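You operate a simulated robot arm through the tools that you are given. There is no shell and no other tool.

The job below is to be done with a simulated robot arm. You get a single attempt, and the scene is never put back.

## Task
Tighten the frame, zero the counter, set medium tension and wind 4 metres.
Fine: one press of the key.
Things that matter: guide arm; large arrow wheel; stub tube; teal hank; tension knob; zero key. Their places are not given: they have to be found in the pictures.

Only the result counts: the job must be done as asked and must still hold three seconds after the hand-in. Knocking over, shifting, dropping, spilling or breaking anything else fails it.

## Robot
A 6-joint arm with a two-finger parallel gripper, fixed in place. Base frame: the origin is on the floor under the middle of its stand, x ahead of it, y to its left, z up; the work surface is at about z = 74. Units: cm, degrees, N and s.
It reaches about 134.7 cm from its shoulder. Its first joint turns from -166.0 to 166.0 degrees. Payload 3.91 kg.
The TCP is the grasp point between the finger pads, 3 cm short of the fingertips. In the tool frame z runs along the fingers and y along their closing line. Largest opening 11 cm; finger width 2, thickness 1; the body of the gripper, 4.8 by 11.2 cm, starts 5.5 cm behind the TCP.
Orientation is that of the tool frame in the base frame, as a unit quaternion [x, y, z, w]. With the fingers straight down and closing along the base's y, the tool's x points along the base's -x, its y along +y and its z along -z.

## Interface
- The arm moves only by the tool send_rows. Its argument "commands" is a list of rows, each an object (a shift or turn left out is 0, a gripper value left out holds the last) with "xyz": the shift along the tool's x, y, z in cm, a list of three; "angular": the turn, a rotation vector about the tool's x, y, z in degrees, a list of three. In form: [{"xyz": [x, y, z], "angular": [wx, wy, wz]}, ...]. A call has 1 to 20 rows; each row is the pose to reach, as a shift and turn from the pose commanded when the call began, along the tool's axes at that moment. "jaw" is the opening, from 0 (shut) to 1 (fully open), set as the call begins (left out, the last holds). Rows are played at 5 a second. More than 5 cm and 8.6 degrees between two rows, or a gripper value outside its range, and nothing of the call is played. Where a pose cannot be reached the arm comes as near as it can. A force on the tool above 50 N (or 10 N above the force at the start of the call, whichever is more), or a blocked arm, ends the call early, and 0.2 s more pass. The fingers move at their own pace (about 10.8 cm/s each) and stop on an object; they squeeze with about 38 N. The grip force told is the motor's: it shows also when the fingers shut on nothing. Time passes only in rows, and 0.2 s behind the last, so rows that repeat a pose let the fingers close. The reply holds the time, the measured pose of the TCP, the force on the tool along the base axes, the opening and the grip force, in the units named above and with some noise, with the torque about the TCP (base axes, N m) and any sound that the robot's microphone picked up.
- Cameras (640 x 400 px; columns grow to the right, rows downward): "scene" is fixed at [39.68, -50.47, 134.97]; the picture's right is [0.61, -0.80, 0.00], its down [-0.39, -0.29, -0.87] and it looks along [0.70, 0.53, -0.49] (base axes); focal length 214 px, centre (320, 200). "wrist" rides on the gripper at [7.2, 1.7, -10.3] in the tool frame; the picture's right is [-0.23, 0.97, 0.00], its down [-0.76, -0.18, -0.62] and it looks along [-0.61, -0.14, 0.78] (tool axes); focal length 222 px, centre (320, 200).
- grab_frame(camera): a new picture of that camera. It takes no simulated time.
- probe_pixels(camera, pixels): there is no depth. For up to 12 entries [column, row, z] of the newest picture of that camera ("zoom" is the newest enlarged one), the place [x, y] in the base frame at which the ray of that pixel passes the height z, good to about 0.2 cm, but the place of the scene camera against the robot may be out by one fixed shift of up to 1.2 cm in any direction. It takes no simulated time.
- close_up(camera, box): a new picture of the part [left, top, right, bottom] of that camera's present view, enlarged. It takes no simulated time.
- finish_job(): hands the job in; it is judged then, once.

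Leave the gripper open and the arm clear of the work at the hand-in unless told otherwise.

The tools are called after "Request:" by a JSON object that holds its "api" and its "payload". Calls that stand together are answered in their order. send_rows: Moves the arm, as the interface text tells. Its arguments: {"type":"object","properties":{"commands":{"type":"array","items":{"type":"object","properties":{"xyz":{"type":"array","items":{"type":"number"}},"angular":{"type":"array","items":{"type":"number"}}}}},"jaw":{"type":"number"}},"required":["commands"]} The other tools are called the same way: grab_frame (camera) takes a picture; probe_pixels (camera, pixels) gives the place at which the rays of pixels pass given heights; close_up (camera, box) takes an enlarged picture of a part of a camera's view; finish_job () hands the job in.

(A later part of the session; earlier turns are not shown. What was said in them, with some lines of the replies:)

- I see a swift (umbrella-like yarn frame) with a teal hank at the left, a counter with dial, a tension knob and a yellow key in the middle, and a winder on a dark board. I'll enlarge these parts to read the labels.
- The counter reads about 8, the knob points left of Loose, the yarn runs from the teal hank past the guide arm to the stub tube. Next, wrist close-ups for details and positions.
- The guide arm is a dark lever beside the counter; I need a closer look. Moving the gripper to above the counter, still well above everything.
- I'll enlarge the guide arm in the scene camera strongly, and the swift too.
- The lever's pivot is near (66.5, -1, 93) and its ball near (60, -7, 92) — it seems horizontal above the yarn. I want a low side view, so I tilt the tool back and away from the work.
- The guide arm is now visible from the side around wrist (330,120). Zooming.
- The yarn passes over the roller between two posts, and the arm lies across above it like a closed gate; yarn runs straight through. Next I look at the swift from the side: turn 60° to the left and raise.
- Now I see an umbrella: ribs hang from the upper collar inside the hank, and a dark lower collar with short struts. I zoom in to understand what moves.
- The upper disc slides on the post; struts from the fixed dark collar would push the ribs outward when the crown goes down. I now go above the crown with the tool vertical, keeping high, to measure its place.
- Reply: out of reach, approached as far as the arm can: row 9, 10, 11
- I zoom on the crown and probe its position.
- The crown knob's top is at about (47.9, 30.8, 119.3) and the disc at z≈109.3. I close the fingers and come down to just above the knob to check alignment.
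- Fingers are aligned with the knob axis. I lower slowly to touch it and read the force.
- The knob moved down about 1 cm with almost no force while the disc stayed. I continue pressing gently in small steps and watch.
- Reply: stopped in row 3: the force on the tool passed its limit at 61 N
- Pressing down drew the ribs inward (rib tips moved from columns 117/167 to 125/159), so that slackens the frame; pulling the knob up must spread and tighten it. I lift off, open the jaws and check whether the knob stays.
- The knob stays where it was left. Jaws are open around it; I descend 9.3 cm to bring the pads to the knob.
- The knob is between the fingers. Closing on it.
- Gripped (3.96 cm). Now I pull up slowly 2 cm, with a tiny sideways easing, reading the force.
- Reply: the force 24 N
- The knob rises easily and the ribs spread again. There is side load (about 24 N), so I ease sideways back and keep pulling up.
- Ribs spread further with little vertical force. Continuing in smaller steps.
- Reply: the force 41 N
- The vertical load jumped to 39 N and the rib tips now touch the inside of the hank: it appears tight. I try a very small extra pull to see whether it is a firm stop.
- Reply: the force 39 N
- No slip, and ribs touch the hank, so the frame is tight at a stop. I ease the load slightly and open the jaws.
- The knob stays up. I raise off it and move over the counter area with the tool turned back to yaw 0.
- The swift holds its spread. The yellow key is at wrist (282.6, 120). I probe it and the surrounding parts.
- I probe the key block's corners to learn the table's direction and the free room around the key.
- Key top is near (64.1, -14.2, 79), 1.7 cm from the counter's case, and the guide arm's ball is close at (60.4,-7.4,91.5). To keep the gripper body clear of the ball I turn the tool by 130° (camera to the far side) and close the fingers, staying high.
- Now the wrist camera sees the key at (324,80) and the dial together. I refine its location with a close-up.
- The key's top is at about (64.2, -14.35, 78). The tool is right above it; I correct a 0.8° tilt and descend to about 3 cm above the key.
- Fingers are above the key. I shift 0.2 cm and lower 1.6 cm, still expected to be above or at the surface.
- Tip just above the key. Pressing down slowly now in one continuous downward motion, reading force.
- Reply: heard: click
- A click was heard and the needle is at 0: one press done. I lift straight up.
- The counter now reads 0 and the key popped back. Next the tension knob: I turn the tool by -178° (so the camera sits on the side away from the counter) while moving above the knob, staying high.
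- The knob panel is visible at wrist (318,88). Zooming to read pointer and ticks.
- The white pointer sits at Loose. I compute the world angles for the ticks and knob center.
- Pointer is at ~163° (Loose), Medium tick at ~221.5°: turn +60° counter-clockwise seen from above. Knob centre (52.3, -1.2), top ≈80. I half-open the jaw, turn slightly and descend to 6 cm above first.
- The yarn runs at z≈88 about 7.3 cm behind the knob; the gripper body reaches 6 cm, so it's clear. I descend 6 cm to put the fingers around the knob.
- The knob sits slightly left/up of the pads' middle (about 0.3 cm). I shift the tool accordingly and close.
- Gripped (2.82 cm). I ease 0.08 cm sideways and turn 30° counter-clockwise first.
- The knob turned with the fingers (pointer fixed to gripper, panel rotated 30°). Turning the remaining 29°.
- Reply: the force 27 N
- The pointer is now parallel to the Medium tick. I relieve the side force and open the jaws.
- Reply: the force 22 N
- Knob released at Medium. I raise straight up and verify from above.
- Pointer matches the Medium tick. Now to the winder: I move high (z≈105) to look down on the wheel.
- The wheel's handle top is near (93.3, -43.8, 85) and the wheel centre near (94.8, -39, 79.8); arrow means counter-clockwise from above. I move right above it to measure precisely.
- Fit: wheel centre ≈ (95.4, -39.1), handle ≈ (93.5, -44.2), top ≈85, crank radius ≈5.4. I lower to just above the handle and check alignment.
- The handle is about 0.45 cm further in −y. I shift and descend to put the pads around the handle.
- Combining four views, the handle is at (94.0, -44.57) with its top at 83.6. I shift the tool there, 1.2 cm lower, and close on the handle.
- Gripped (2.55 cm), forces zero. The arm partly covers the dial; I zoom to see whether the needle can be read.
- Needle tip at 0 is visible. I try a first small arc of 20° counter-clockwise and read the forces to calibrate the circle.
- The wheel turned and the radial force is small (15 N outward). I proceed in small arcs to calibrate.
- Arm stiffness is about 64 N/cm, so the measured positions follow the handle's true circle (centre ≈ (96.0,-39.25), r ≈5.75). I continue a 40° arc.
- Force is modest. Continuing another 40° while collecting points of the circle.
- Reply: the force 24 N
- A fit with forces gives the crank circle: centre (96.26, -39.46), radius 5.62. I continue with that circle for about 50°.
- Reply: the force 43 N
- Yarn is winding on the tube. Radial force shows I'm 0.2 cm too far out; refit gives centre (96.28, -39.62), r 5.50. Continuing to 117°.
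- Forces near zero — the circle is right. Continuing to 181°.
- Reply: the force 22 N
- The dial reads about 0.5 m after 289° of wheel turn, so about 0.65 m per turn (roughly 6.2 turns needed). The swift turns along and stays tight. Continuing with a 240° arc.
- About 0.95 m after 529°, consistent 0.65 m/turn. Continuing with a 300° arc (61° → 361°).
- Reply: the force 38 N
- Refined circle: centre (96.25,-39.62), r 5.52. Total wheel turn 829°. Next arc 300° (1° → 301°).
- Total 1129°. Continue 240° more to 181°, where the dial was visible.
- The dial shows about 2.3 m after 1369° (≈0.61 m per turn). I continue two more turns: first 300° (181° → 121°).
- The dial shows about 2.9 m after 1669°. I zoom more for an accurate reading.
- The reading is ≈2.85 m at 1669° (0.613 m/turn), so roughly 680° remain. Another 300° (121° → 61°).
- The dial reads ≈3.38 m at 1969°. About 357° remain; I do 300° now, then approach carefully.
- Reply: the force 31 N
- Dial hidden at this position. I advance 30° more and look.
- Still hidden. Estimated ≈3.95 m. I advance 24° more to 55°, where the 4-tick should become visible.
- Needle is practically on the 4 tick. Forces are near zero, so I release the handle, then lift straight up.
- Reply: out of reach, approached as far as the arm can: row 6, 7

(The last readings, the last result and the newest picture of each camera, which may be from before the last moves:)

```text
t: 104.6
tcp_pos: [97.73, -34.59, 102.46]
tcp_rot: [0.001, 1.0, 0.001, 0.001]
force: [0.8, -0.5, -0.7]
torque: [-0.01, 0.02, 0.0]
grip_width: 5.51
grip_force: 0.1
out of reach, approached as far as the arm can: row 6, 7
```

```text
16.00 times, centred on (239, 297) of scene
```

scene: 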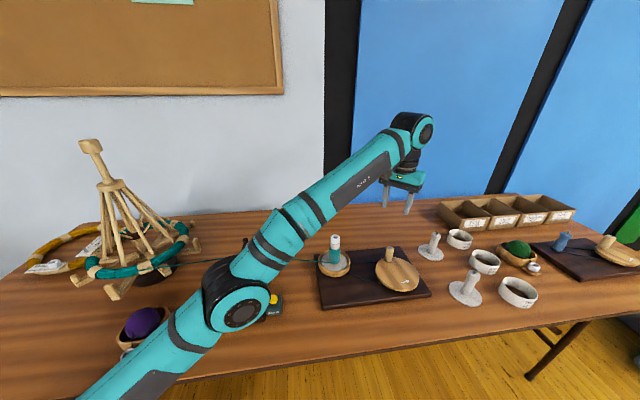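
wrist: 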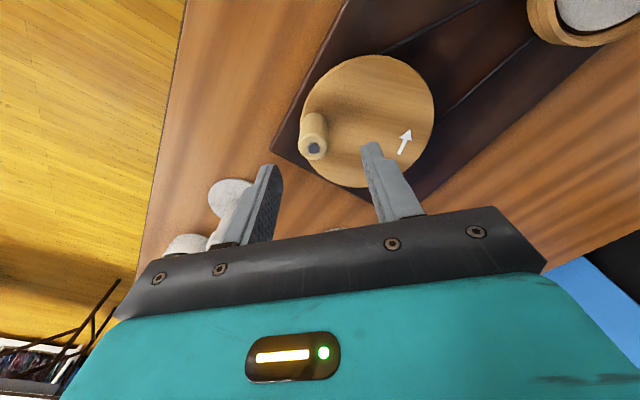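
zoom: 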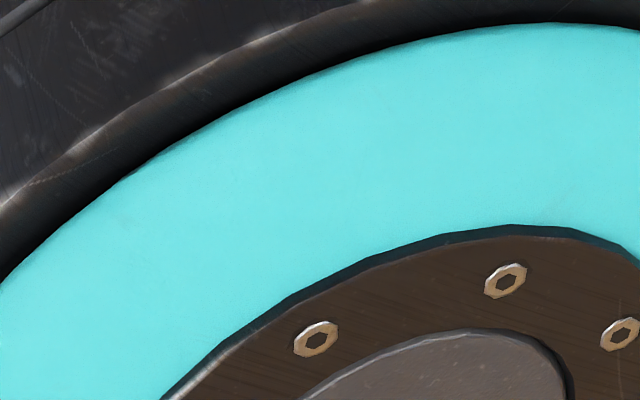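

The elbow hides the dial. I move back to a pose above the counter area (z≈107) for a clear view with both cameras.

Request:
{"api": "send_rows", "payload": {"commands": [{"xyz": [3.6, 2.5, 0]}, {"xyz": [7.2, 5, 0]}, {"xyz": [10.8, 7.5, -1]}, {"xyz": [14.4, 10, -2]}, {"xyz": [18, 12.5, -3]}, {"xyz": [21.6, 15, -4]}, {"xyz": [25.2, 17.5, -4]}, {"xyz": [28.8, 20, -4]}, {"xyz": [32.4, 22.5, -4]}, {"xyz": [36, 24.5, -4]}, {"xyz": [37.5, 26, -4]}, {"xyz": [37.5, 26, -4]}]}}

Request:
{"api": "grab_frame", "payload": {"camera": "scene"}}

Request:
{"api": "close_up", "payload": {"camera": "scene", "box": [229, 286, 249, 308]}}

Request:
{"api": "grab_frame", "payload": {"camera": "wrist"}}

```text
t: 107.2
tcp_pos: [60.36, -8.57, 106.3]
tcp_rot: [0.0, 1.0, 0.001, 0.0]
force: [0.1, 0.0, 0.1]
torque: [0.02, 0.02, 0.0]
grip_width: 5.5
grip_force: 0.0
```

```text
taken
```

scene: 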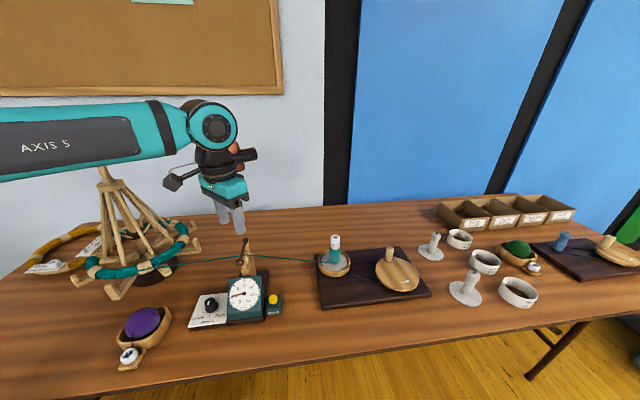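

```text
16.00 times, centred on (239, 297) of scene
```

zoom: 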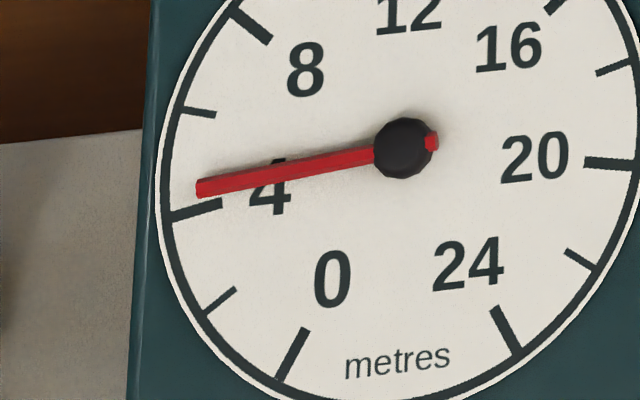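

```text
taken
```

wrist: 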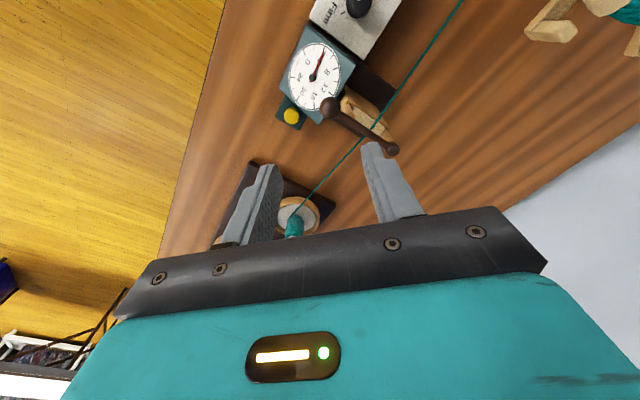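

Request:
{"api": "close_up", "payload": {"camera": "wrist", "box": [280, 35, 350, 125]}}

Request:
{"api": "close_up", "payload": {"camera": "wrist", "box": [295, 38, 335, 78]}}

```text
4.44 times, centred on (315, 80) of wrist
```

zoom: 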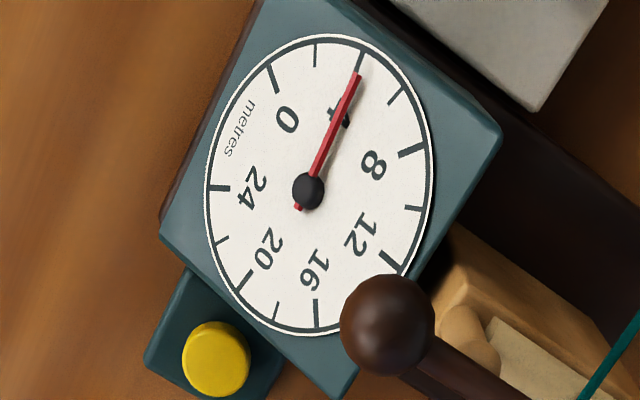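

```text
10.00 times, centred on (315, 58) of wrist
```

zoom: 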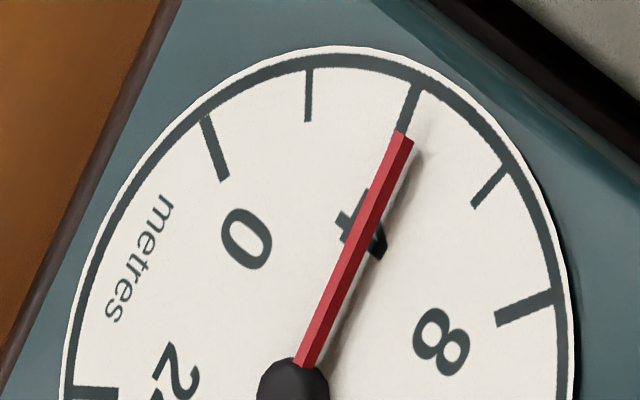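

Two views disagree a little because of parallax (4.0–4.4), so I take a square-on look at the dial: tilt the tool 15° and turn it so that the camera faces the dial from 30 cm.

Request:
{"api": "send_rows", "payload": {"commands": [{"xyz": [0.92, -1.05, 0.5], "angular": [-0.75, -1.77, -5.72]}, {"xyz": [1.84, -2.11, 1], "angular": [-1.5, -3.55, -11.43]}, {"xyz": [2.76, -3.16, 2], "angular": [-2.26, -5.32, -17.15]}, {"xyz": [3.68, -4.21, 3], "angular": [-3.01, -7.09, -22.87]}, {"xyz": [4.6, -5.27, 4], "angular": [-3.76, -8.86, -28.58]}, {"xyz": [5.52, -6.32, 5.2], "angular": [-4.52, -10.64, -34.3]}, {"xyz": [6.44, -7.38, 6.5], "angular": [-5.27, -12.41, -40.0]}, {"xyz": [7.36, -8.43, 7.9], "angular": [-6.02, -14.18, -45.73]}, {"xyz": [7.36, -8.43, 7.9], "angular": [-6.02, -14.18, -45.73]}], "jaw": 1}}

Request:
{"api": "grab_frame", "payload": {"camera": "wrist"}}

Request:
{"api": "close_up", "payload": {"camera": "wrist", "box": [290, 90, 400, 190]}}

```text
t: 109.2
tcp_pos: [52.85, -17.01, 98.41]
tcp_rot: [-0.388, 0.912, 0.051, 0.121]
force: [-0.3, -0.6, -1.0]
torque: [-0.05, 0.01, 0.0]
grip_width: 11.0
grip_force: 0.1
```

```text
taken
```

wrist: 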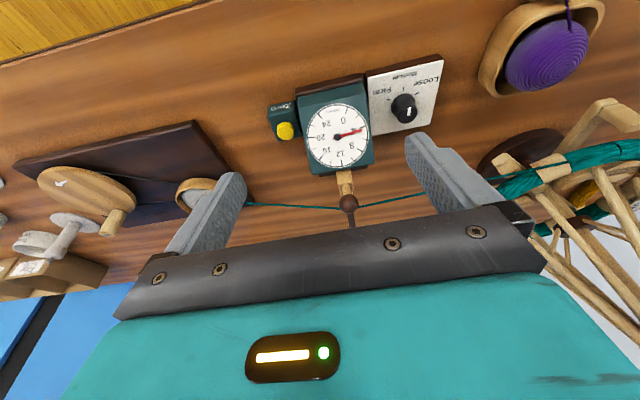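

```text
4.00 times, centred on (345, 140) of wrist
```

zoom: 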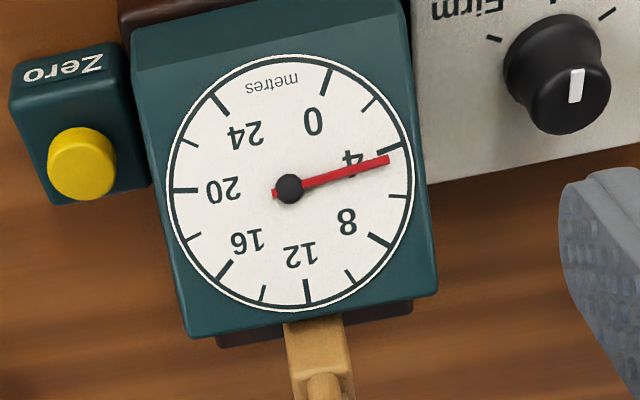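

Request:
{"api": "close_up", "payload": {"camera": "wrist", "box": [304, 100, 374, 172]}}

Request:
{"api": "close_up", "payload": {"camera": "wrist", "box": [330, 105, 375, 150]}}

```text
5.56 times, centred on (339, 136) of wrist
```

zoom: 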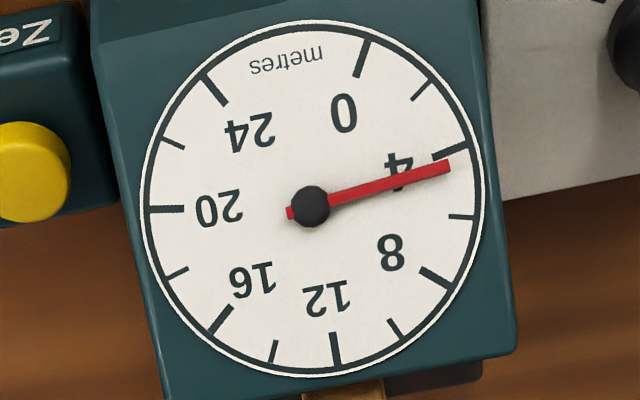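

```text
8.89 times, centred on (352, 128) of wrist
```

zoom: 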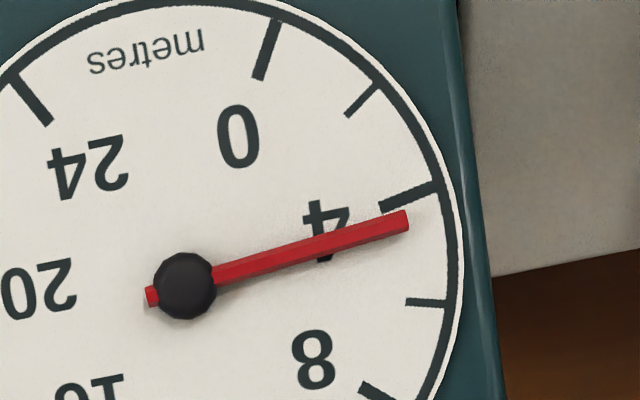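

The needle sits somewhat past the 4 tick (estimates 4.2–4.4). I want a truly square view: remove the tilt and move over the dial a bit more.

Request:
{"api": "send_rows", "payload": {"commands": [{"xyz": [-1.6, 0, 0.4], "angular": [0, 5, 0]}, {"xyz": [-3.3, -0.05, 0.8], "angular": [0, 10, 0]}, {"xyz": [-4.9, -0.07, 1.2], "angular": [0, 15, 0]}, {"xyz": [-4.9, -0.07, 1.2], "angular": [0, 15, 0]}]}}

Request:
{"api": "grab_frame", "payload": {"camera": "wrist"}}

Request:
{"api": "close_up", "payload": {"camera": "wrist", "box": [300, 100, 390, 185]}}

Request:
{"api": "close_up", "payload": {"camera": "scene", "box": [310, 220, 440, 310]}}

```text
t: 110.2
tcp_pos: [56.58, -13.5, 98.51]
tcp_rot: [-0.391, 0.92, 0.001, 0.001]
force: [0.3, 0.1, 0.3]
torque: [0.0, 0.02, 0.01]
grip_width: 11.01
grip_force: 0.0
```

```text
taken
```

wrist: 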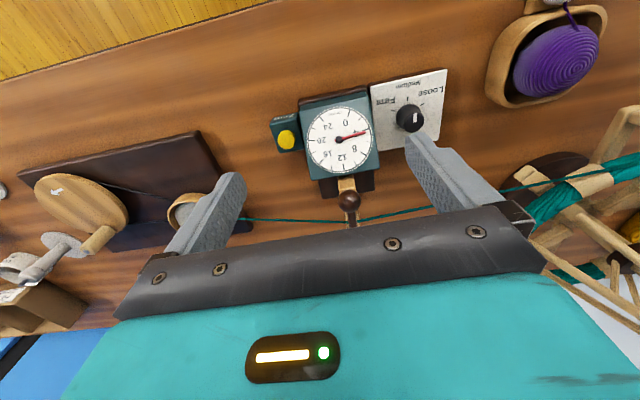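

```text
4.71 times, centred on (345, 142) of wrist
```

zoom: 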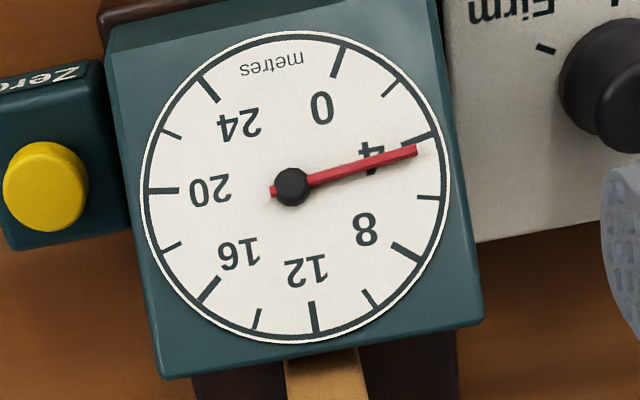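

```text
4.44 times, centred on (375, 265) of scene
```

zoom: 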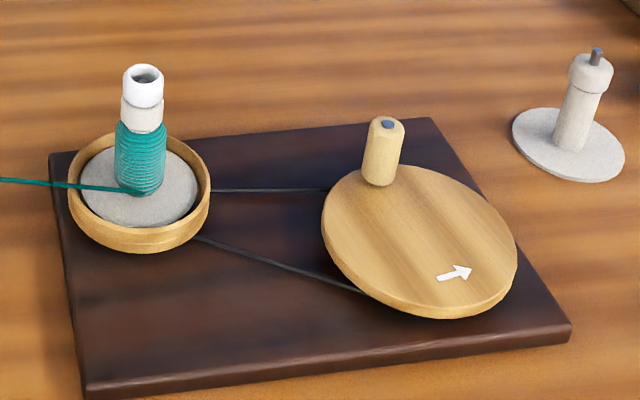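

Request:
{"api": "close_up", "payload": {"camera": "wrist", "box": [304, 106, 376, 176]}}

Request:
{"api": "close_up", "payload": {"camera": "wrist", "box": [332, 112, 377, 157]}}

```text
5.71 times, centred on (340, 141) of wrist
```

zoom: 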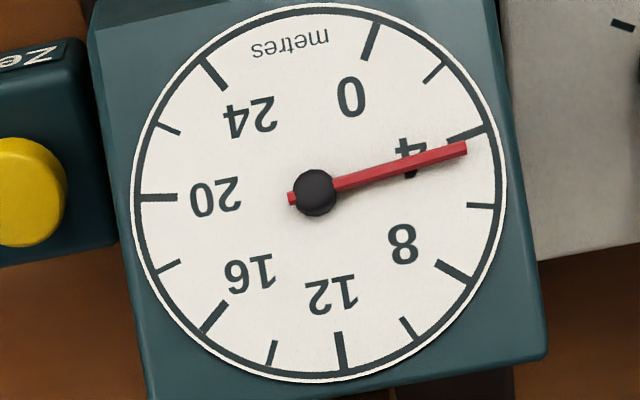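

```text
8.89 times, centred on (354, 134) of wrist
```

zoom: 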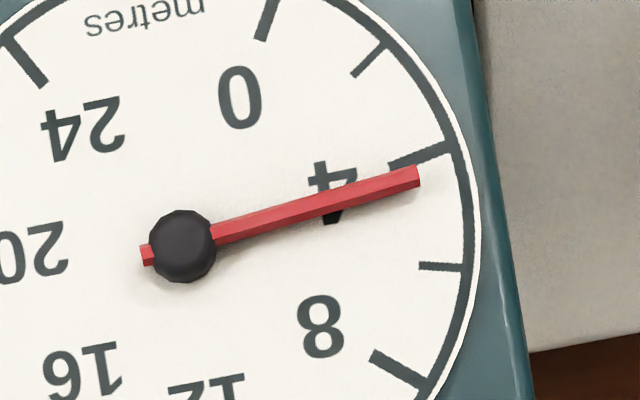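

The square view puts the needle slightly past the 4 tick (≈4.3–4.4). Let me check the yarn path, guide arm and wheel now before deciding.

Request:
{"api": "close_up", "payload": {"camera": "scene", "box": [180, 220, 360, 330]}}

Request:
{"api": "close_up", "payload": {"camera": "scene", "box": [225, 225, 275, 285]}}

Request:
{"api": "close_up", "payload": {"camera": "scene", "box": [229, 286, 249, 308]}}

Request:
{"api": "close_up", "payload": {"camera": "scene", "box": [60, 160, 220, 310]}}

```text
3.56 times, centred on (270, 275) of scene
```

zoom: 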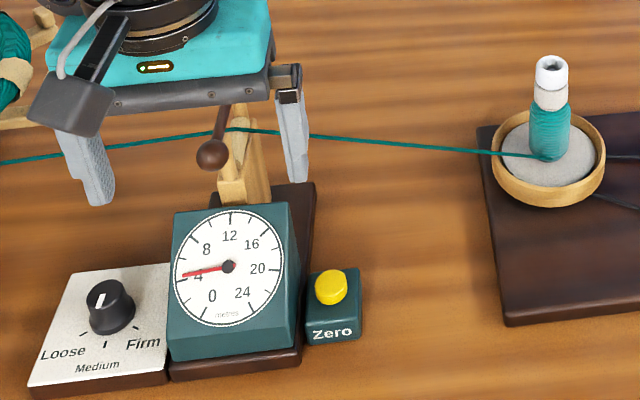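

```text
6.67 times, centred on (250, 255) of scene
```

zoom: 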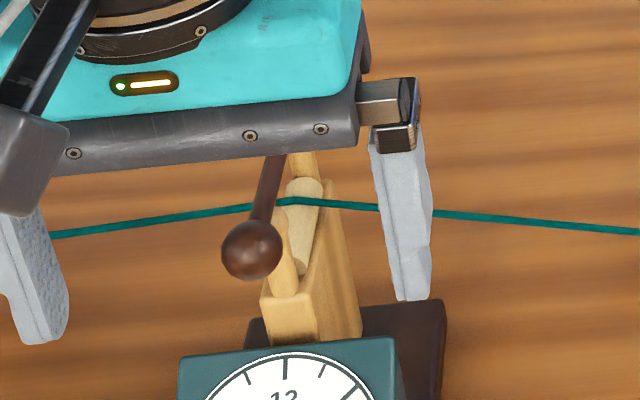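

```text
16.00 times, centred on (239, 297) of scene
```

zoom: 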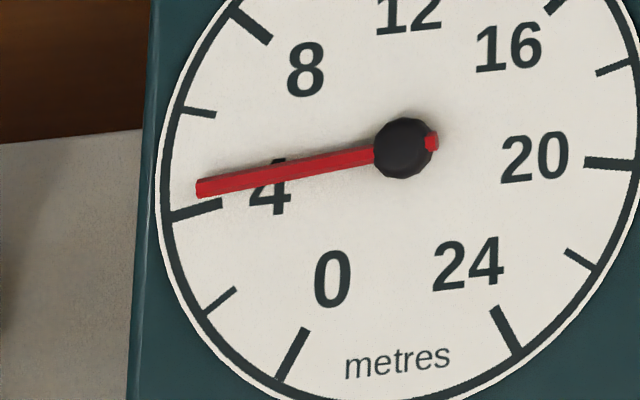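

```text
2.67 times, centred on (140, 235) of scene
```

zoom: 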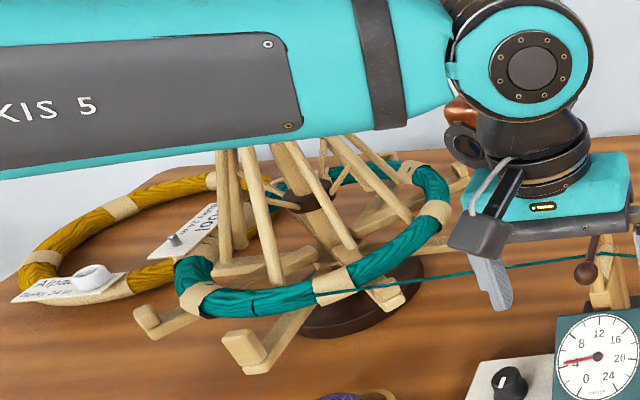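

Everything else is in order (frame tight, yarn taut, guide arm unchanged). The count is a little high (≈4.3). The swift turns about 0.9 rev per wheel rev, so I can test whether a tiny backward turn simply feeds yarn back taut. I return to the handle first.

Request:
{"api": "send_rows", "payload": {"commands": [{"xyz": [-1.0, -3.5, -1.5], "angular": [0, 0, 4]}, {"xyz": [-2.2, -7.4, -2], "angular": [0, 0, 8]}, {"xyz": [-3.5, -11.4, -2], "angular": [0, 0, 12]}, {"xyz": [-4.8, -15.6, -2], "angular": [0, 0, 17]}, {"xyz": [-6.1, -19.8, -2], "angular": [0, 0, 22]}, {"xyz": [-7.4, -24.0, -2], "angular": [0, 0, 27]}, {"xyz": [-8.7, -28.2, -2], "angular": [0, 0, 32]}, {"xyz": [-10.0, -32.4, -1], "angular": [0, 0, 37]}, {"xyz": [-11.3, -36.6, 0], "angular": [0, 0, 41]}, {"xyz": [-12.6, -40.8, 1], "angular": [0, 0, 44]}, {"xyz": [-13.6, -44.4, 2], "angular": [0, 0, 46]}, {"xyz": [-14.1, -45.8, 3], "angular": [0, 0, 46]}, {"xyz": [-14.1, -45.8, 3], "angular": [0, 0, 46]}], "jaw": 0.5}}

Request:
{"api": "grab_frame", "payload": {"camera": "wrist"}}

Request:
{"api": "close_up", "payload": {"camera": "wrist", "box": [230, 40, 430, 200]}}

```text
t: 113.0
tcp_pos: [99.18, -35.07, 95.49]
tcp_rot: [0.0, 1.0, 0.001, 0.001]
force: [-0.2, 1.5, 0.2]
torque: [0.02, 0.05, -0.01]
grip_width: 5.46
grip_force: 0.1
```

```text
taken
```

wrist: 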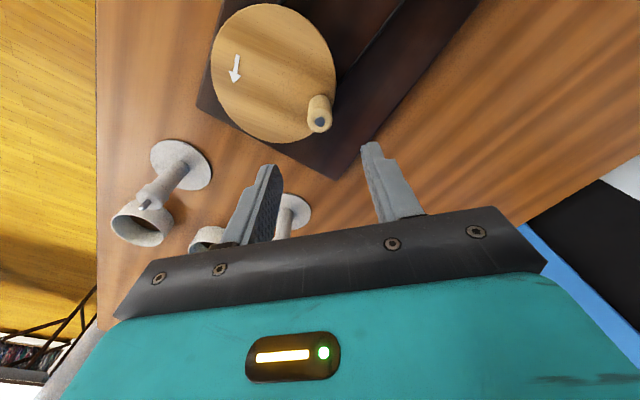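

```text
2.50 times, centred on (330, 120) of wrist
```

zoom: 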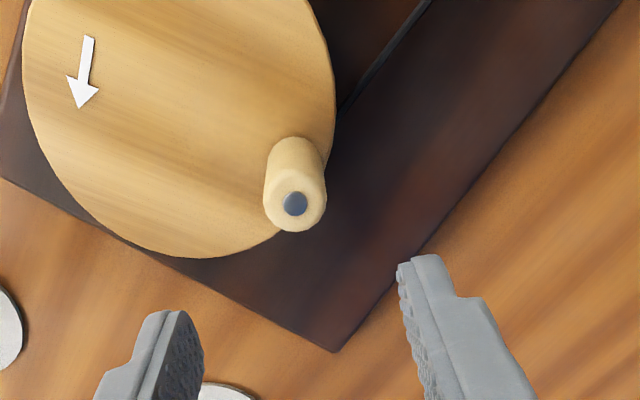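

The handle is exactly where I left it (θ≈55°), right below the tool. I descend and grip it.

Request:
{"api": "send_rows", "payload": {"commands": [{"xyz": [-0.2, 0, 3]}, {"xyz": [-0.2, 0, 6.5]}, {"xyz": [-0.2, 0, 10]}, {"xyz": [-0.2, 0, 12.5]}, {"xyz": [-0.2, 0, 12.5]}]}}

Request:
{"api": "send_rows", "payload": {"commands": [{"xyz": [0, 0, 0]}, {"xyz": [0, 0, 0]}, {"xyz": [0, 0, 0]}], "jaw": 0}}

Request:
{"api": "grab_frame", "payload": {"camera": "scene"}}

Request:
{"api": "close_up", "payload": {"camera": "scene", "box": [60, 190, 220, 310]}}

Request:
{"api": "close_up", "payload": {"camera": "scene", "box": [229, 286, 249, 308]}}

```text
t: 114.2
tcp_pos: [99.39, -35.04, 82.91]
tcp_rot: [0.001, 1.0, 0.001, 0.0]
force: [0.0, -0.5, -0.1]
torque: [-0.01, 0.0, 0.01]
grip_width: 5.5
grip_force: 0.0
```

```text
t: 115.0
tcp_pos: [99.5, -35.14, 82.92]
tcp_rot: [0.0, 1.0, 0.0, 0.0]
force: [-0.7, -2.3, -1.8]
torque: [-0.9, 0.02, -0.03]
grip_width: 2.53
grip_force: 44.8
```

```text
taken
```

scene: 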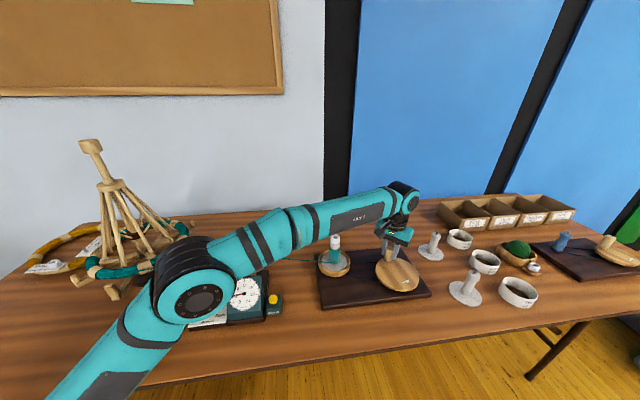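

```text
3.33 times, centred on (140, 250) of scene
```

zoom: 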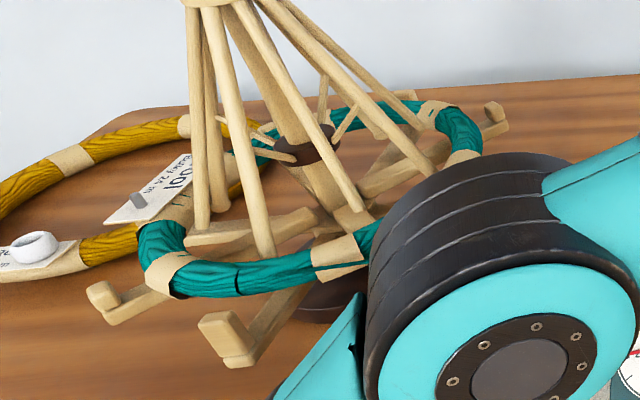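

```text
16.00 times, centred on (239, 297) of scene
```

zoom: 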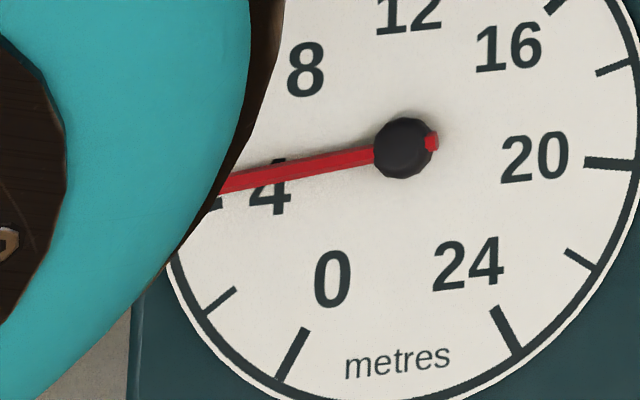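

Gripped again. I now turn back only 15° and watch the swift, yarn and needle.

Request:
{"api": "send_rows", "payload": {"commands": [{"xyz": [-0.29, -0.22, 0]}, {"xyz": [-0.563, -0.452, 0]}, {"xyz": [-0.82, -0.7, 0]}, {"xyz": [-1.063, -0.974, 0]}, {"xyz": [-1.063, -0.974, 0]}]}}

Request:
{"api": "close_up", "payload": {"camera": "scene", "box": [60, 190, 220, 310]}}

Request:
{"api": "close_up", "payload": {"camera": "scene", "box": [260, 220, 440, 310]}}

```text
t: 116.2
tcp_pos: [100.5, -36.02, 82.97]
tcp_rot: [0.0, 1.0, 0.0, 0.0]
force: [-1.3, -0.5, -10.6]
torque: [-0.88, 0.17, 0.0]
grip_width: 2.53
grip_force: 45.3
```

```text
3.33 times, centred on (140, 250) of scene
```

zoom: 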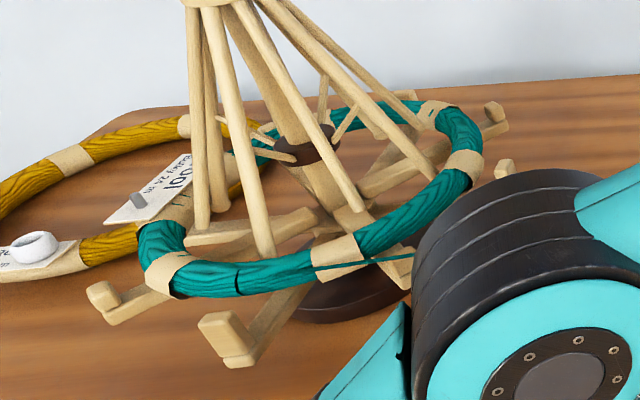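

```text
3.56 times, centred on (350, 265) of scene
```

zoom: 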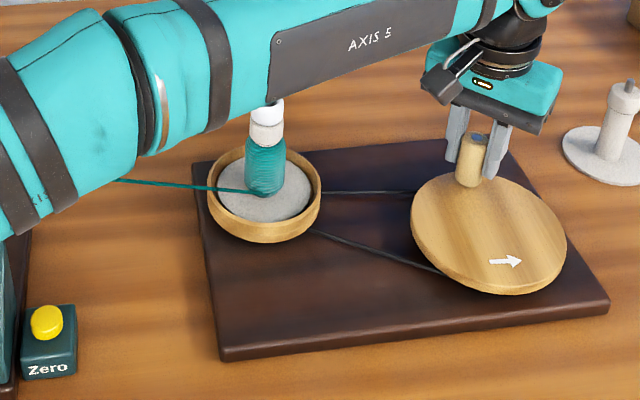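

The swift did not turn back, so reverse turning does not return yarn; I won't pursue it. I check that the yarn isn't slack.

Request:
{"api": "close_up", "payload": {"camera": "scene", "box": [280, 225, 360, 285]}}

Request:
{"api": "close_up", "payload": {"camera": "scene", "box": [150, 220, 280, 330]}}

```text
6.67 times, centred on (320, 255) of scene
```

zoom: 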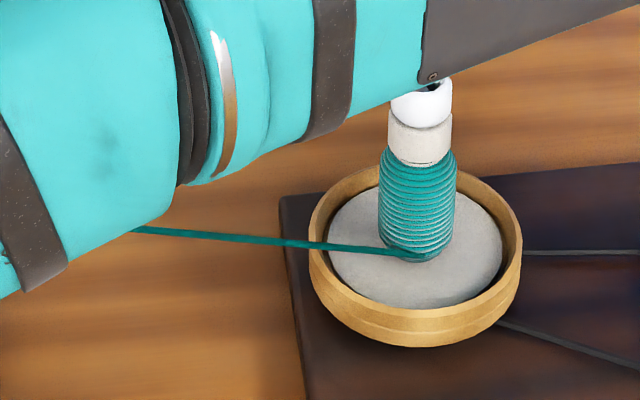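

```text
3.64 times, centred on (215, 275) of scene
```

zoom: 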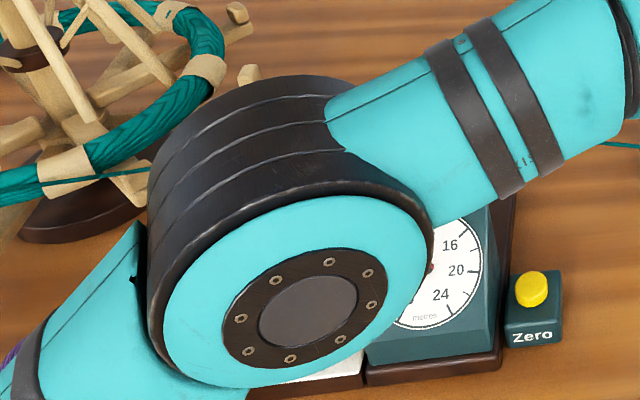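

The yarn is still straight. I release the handle here and lift clear.

Request:
{"api": "send_rows", "payload": {"commands": [{"xyz": [0, 0, 0]}, {"xyz": [0, 0, 0]}, {"xyz": [0, 0, 0]}], "jaw": 0.5}}

Request:
{"api": "send_rows", "payload": {"commands": [{"xyz": [0, 0, -2]}, {"xyz": [0, 0, -5]}, {"xyz": [0.5, 0, -9]}, {"xyz": [2, 0.5, -13]}, {"xyz": [4, 1.5, -16]}, {"xyz": [7, 3.5, -18]}, {"xyz": [10.6, 6, -19]}, {"xyz": [14.2, 8.5, -20]}, {"xyz": [17.8, 11, -21]}, {"xyz": [21.4, 13.5, -22]}, {"xyz": [25, 16, -23]}, {"xyz": [28.6, 18.5, -23]}, {"xyz": [32.2, 21, -23]}, {"xyz": [36, 23.5, -23]}, {"xyz": [39.5, 26, -23]}, {"xyz": [39.5, 26, -23]}]}}

Request:
{"api": "grab_frame", "payload": {"camera": "scene"}}

Request:
{"api": "close_up", "payload": {"camera": "scene", "box": [229, 286, 249, 308]}}

Request:
{"api": "close_up", "payload": {"camera": "wrist", "box": [270, 20, 360, 130]}}

```text
t: 117.0
tcp_pos: [100.45, -36.0, 83.05]
tcp_rot: [0.0, 1.0, 0.001, 0.0]
force: [-0.4, 0.9, 0.3]
torque: [-0.01, -0.01, 0.01]
grip_width: 5.51
grip_force: 0.1
```

```text
t: 120.4
tcp_pos: [60.87, -10.13, 106.03]
tcp_rot: [-0.001, 1.0, 0.001, 0.0]
force: [-0.1, -0.7, 0.7]
torque: [-0.02, -0.02, 0.0]
grip_width: 5.52
grip_force: 0.1
```

```text
taken
```

scene: 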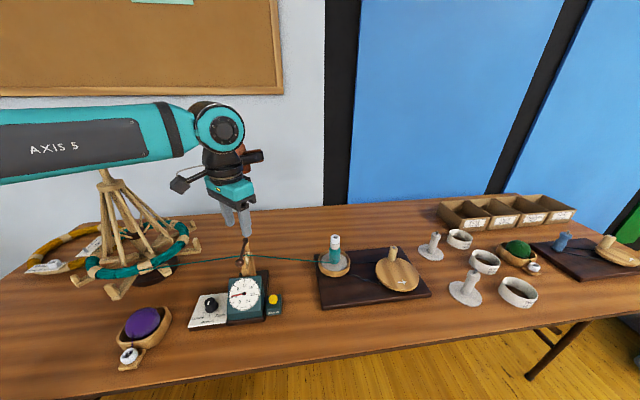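

```text
16.00 times, centred on (239, 297) of scene
```

zoom: 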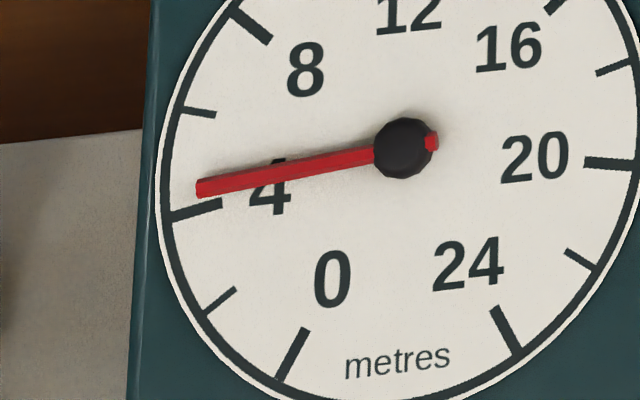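

```text
3.64 times, centred on (315, 75) of wrist
```

zoom: 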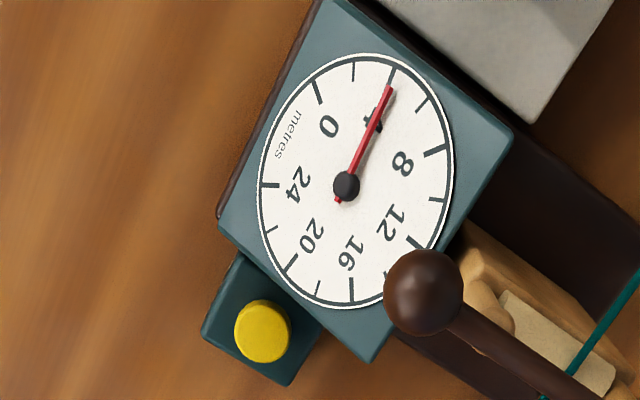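

The needle is unchanged at just past 4, everything else in place. I open the gripper fully and retreat to the start pose, clear of the work.

Request:
{"api": "send_rows", "payload": {"commands": [{"xyz": [0, 0, -4]}, {"xyz": [0, 1, -8]}, {"xyz": [0.5, 4, -12]}, {"xyz": [1, 7, -16]}, {"xyz": [1.5, 10, -19]}, {"xyz": [2, 12.5, -21]}, {"xyz": [2.2, 14.5, -23]}, {"xyz": [2.2, 14.5, -23]}], "jaw": 1}}

Request:
{"api": "grab_frame", "payload": {"camera": "scene"}}

Request:
{"api": "close_up", "payload": {"camera": "scene", "box": [180, 220, 360, 330]}}

Request:
{"api": "close_up", "payload": {"camera": "scene", "box": [20, 130, 220, 300]}}

```text
refused: row 3 steps farther than a row can; nothing moved
```

```text
taken
```

scene: 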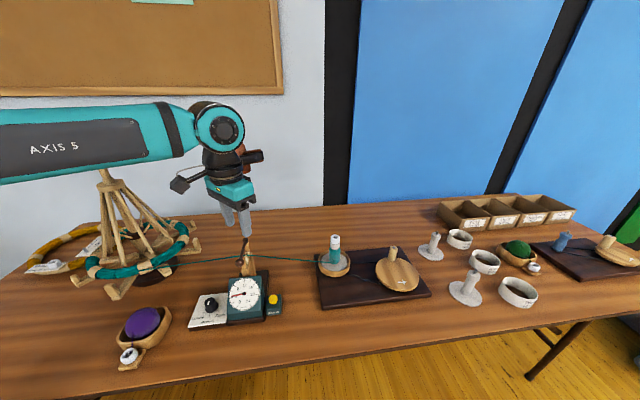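

```text
3.56 times, centred on (270, 275) of scene
```

zoom: 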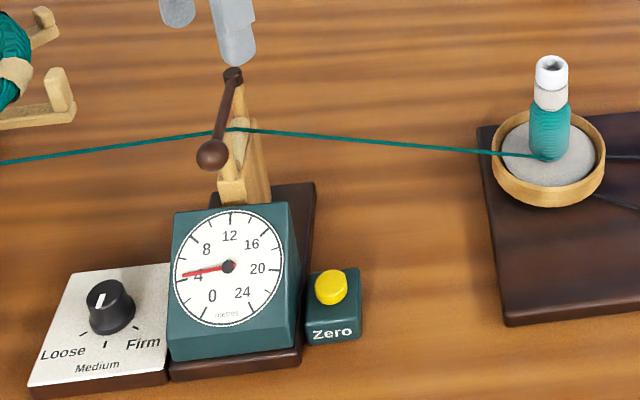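

```text
2.35 times, centred on (120, 215) of scene
```

zoom: 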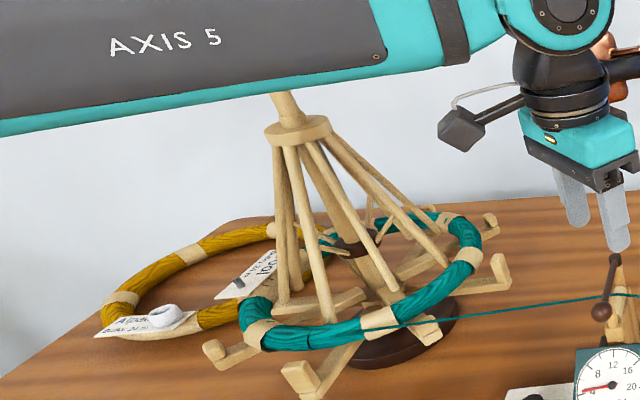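

One step was slightly too long, so nothing moved. I repeat the retreat with shorter steps.

Request:
{"api": "send_rows", "payload": {"commands": [{"xyz": [0, 0, -3]}, {"xyz": [0, 1, -6]}, {"xyz": [0.3, 3, -9]}, {"xyz": [0.6, 5, -12]}, {"xyz": [0.9, 7, -15]}, {"xyz": [1.2, 9, -18]}, {"xyz": [1.6, 11, -20]}, {"xyz": [2, 13, -22]}, {"xyz": [2.2, 14.5, -23]}, {"xyz": [2.2, 14.5, -23]}], "jaw": 1}}

Request:
{"api": "grab_frame", "payload": {"camera": "scene"}}

Request:
{"api": "close_up", "payload": {"camera": "scene", "box": [20, 130, 280, 320]}}

```text
t: 122.6
tcp_pos: [58.69, 4.42, 129.42]
tcp_rot: [0.0, 1.0, 0.001, -0.001]
force: [0.0, 1.2, 0.3]
torque: [0.02, 0.0, -0.01]
grip_width: 11.02
grip_force: 0.1
```

```text
taken
```

scene: 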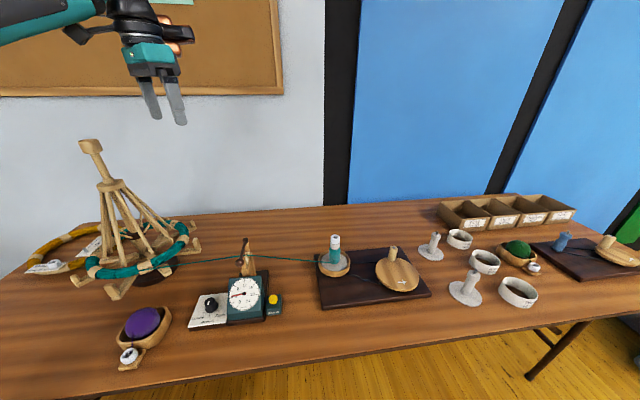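

```text
2.11 times, centred on (150, 225) of scene
```

zoom: 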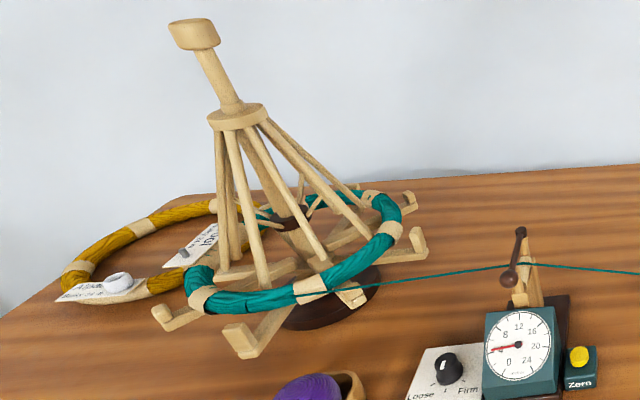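

The frame is tight with its knob up. The counter was zeroed with one press and now reads just past 4. The tension pointer is on Medium and the yarn is wound on the stub tube. Nothing else has moved, the gripper is open and the arm is clear, so I hand in.

Request:
{"api": "finish_job", "payload": {}}

```text
The job is handed in.
```

I handed in the job with all four steps done, but I wound a little more than 4 metres. The counter reads about 4.3, with estimates from 4.25 to 4.45 depending on the camera angle.

- **Frame:** The hank's frame is tight. I first pushed its top knob the wrong way, which slackened it. I then pulled the knob up to its stop, where the ribs touch the inside of the teal hank, and it has stayed there.
- **Counter:** I pressed the zero key once. It clicked and the needle went to 0.
- **Tension:** The knob points at the Medium tick.
- **Winding:** I turned the arrow wheel about 6.5 turns in the arrow's direction. The needle lagged while the wheel was turning, so I stopped slightly late.
- **Turning back:** After seeing the overshoot, I turned the wheel back 15° to see whether yarn would feed back. Neither the needle nor the hank moved, so I left the wheel there. The yarn still looks straight.

In the last pictures the guide arm and everything else on the table look unmoved. The gripper is open and the arm is clear of the work.
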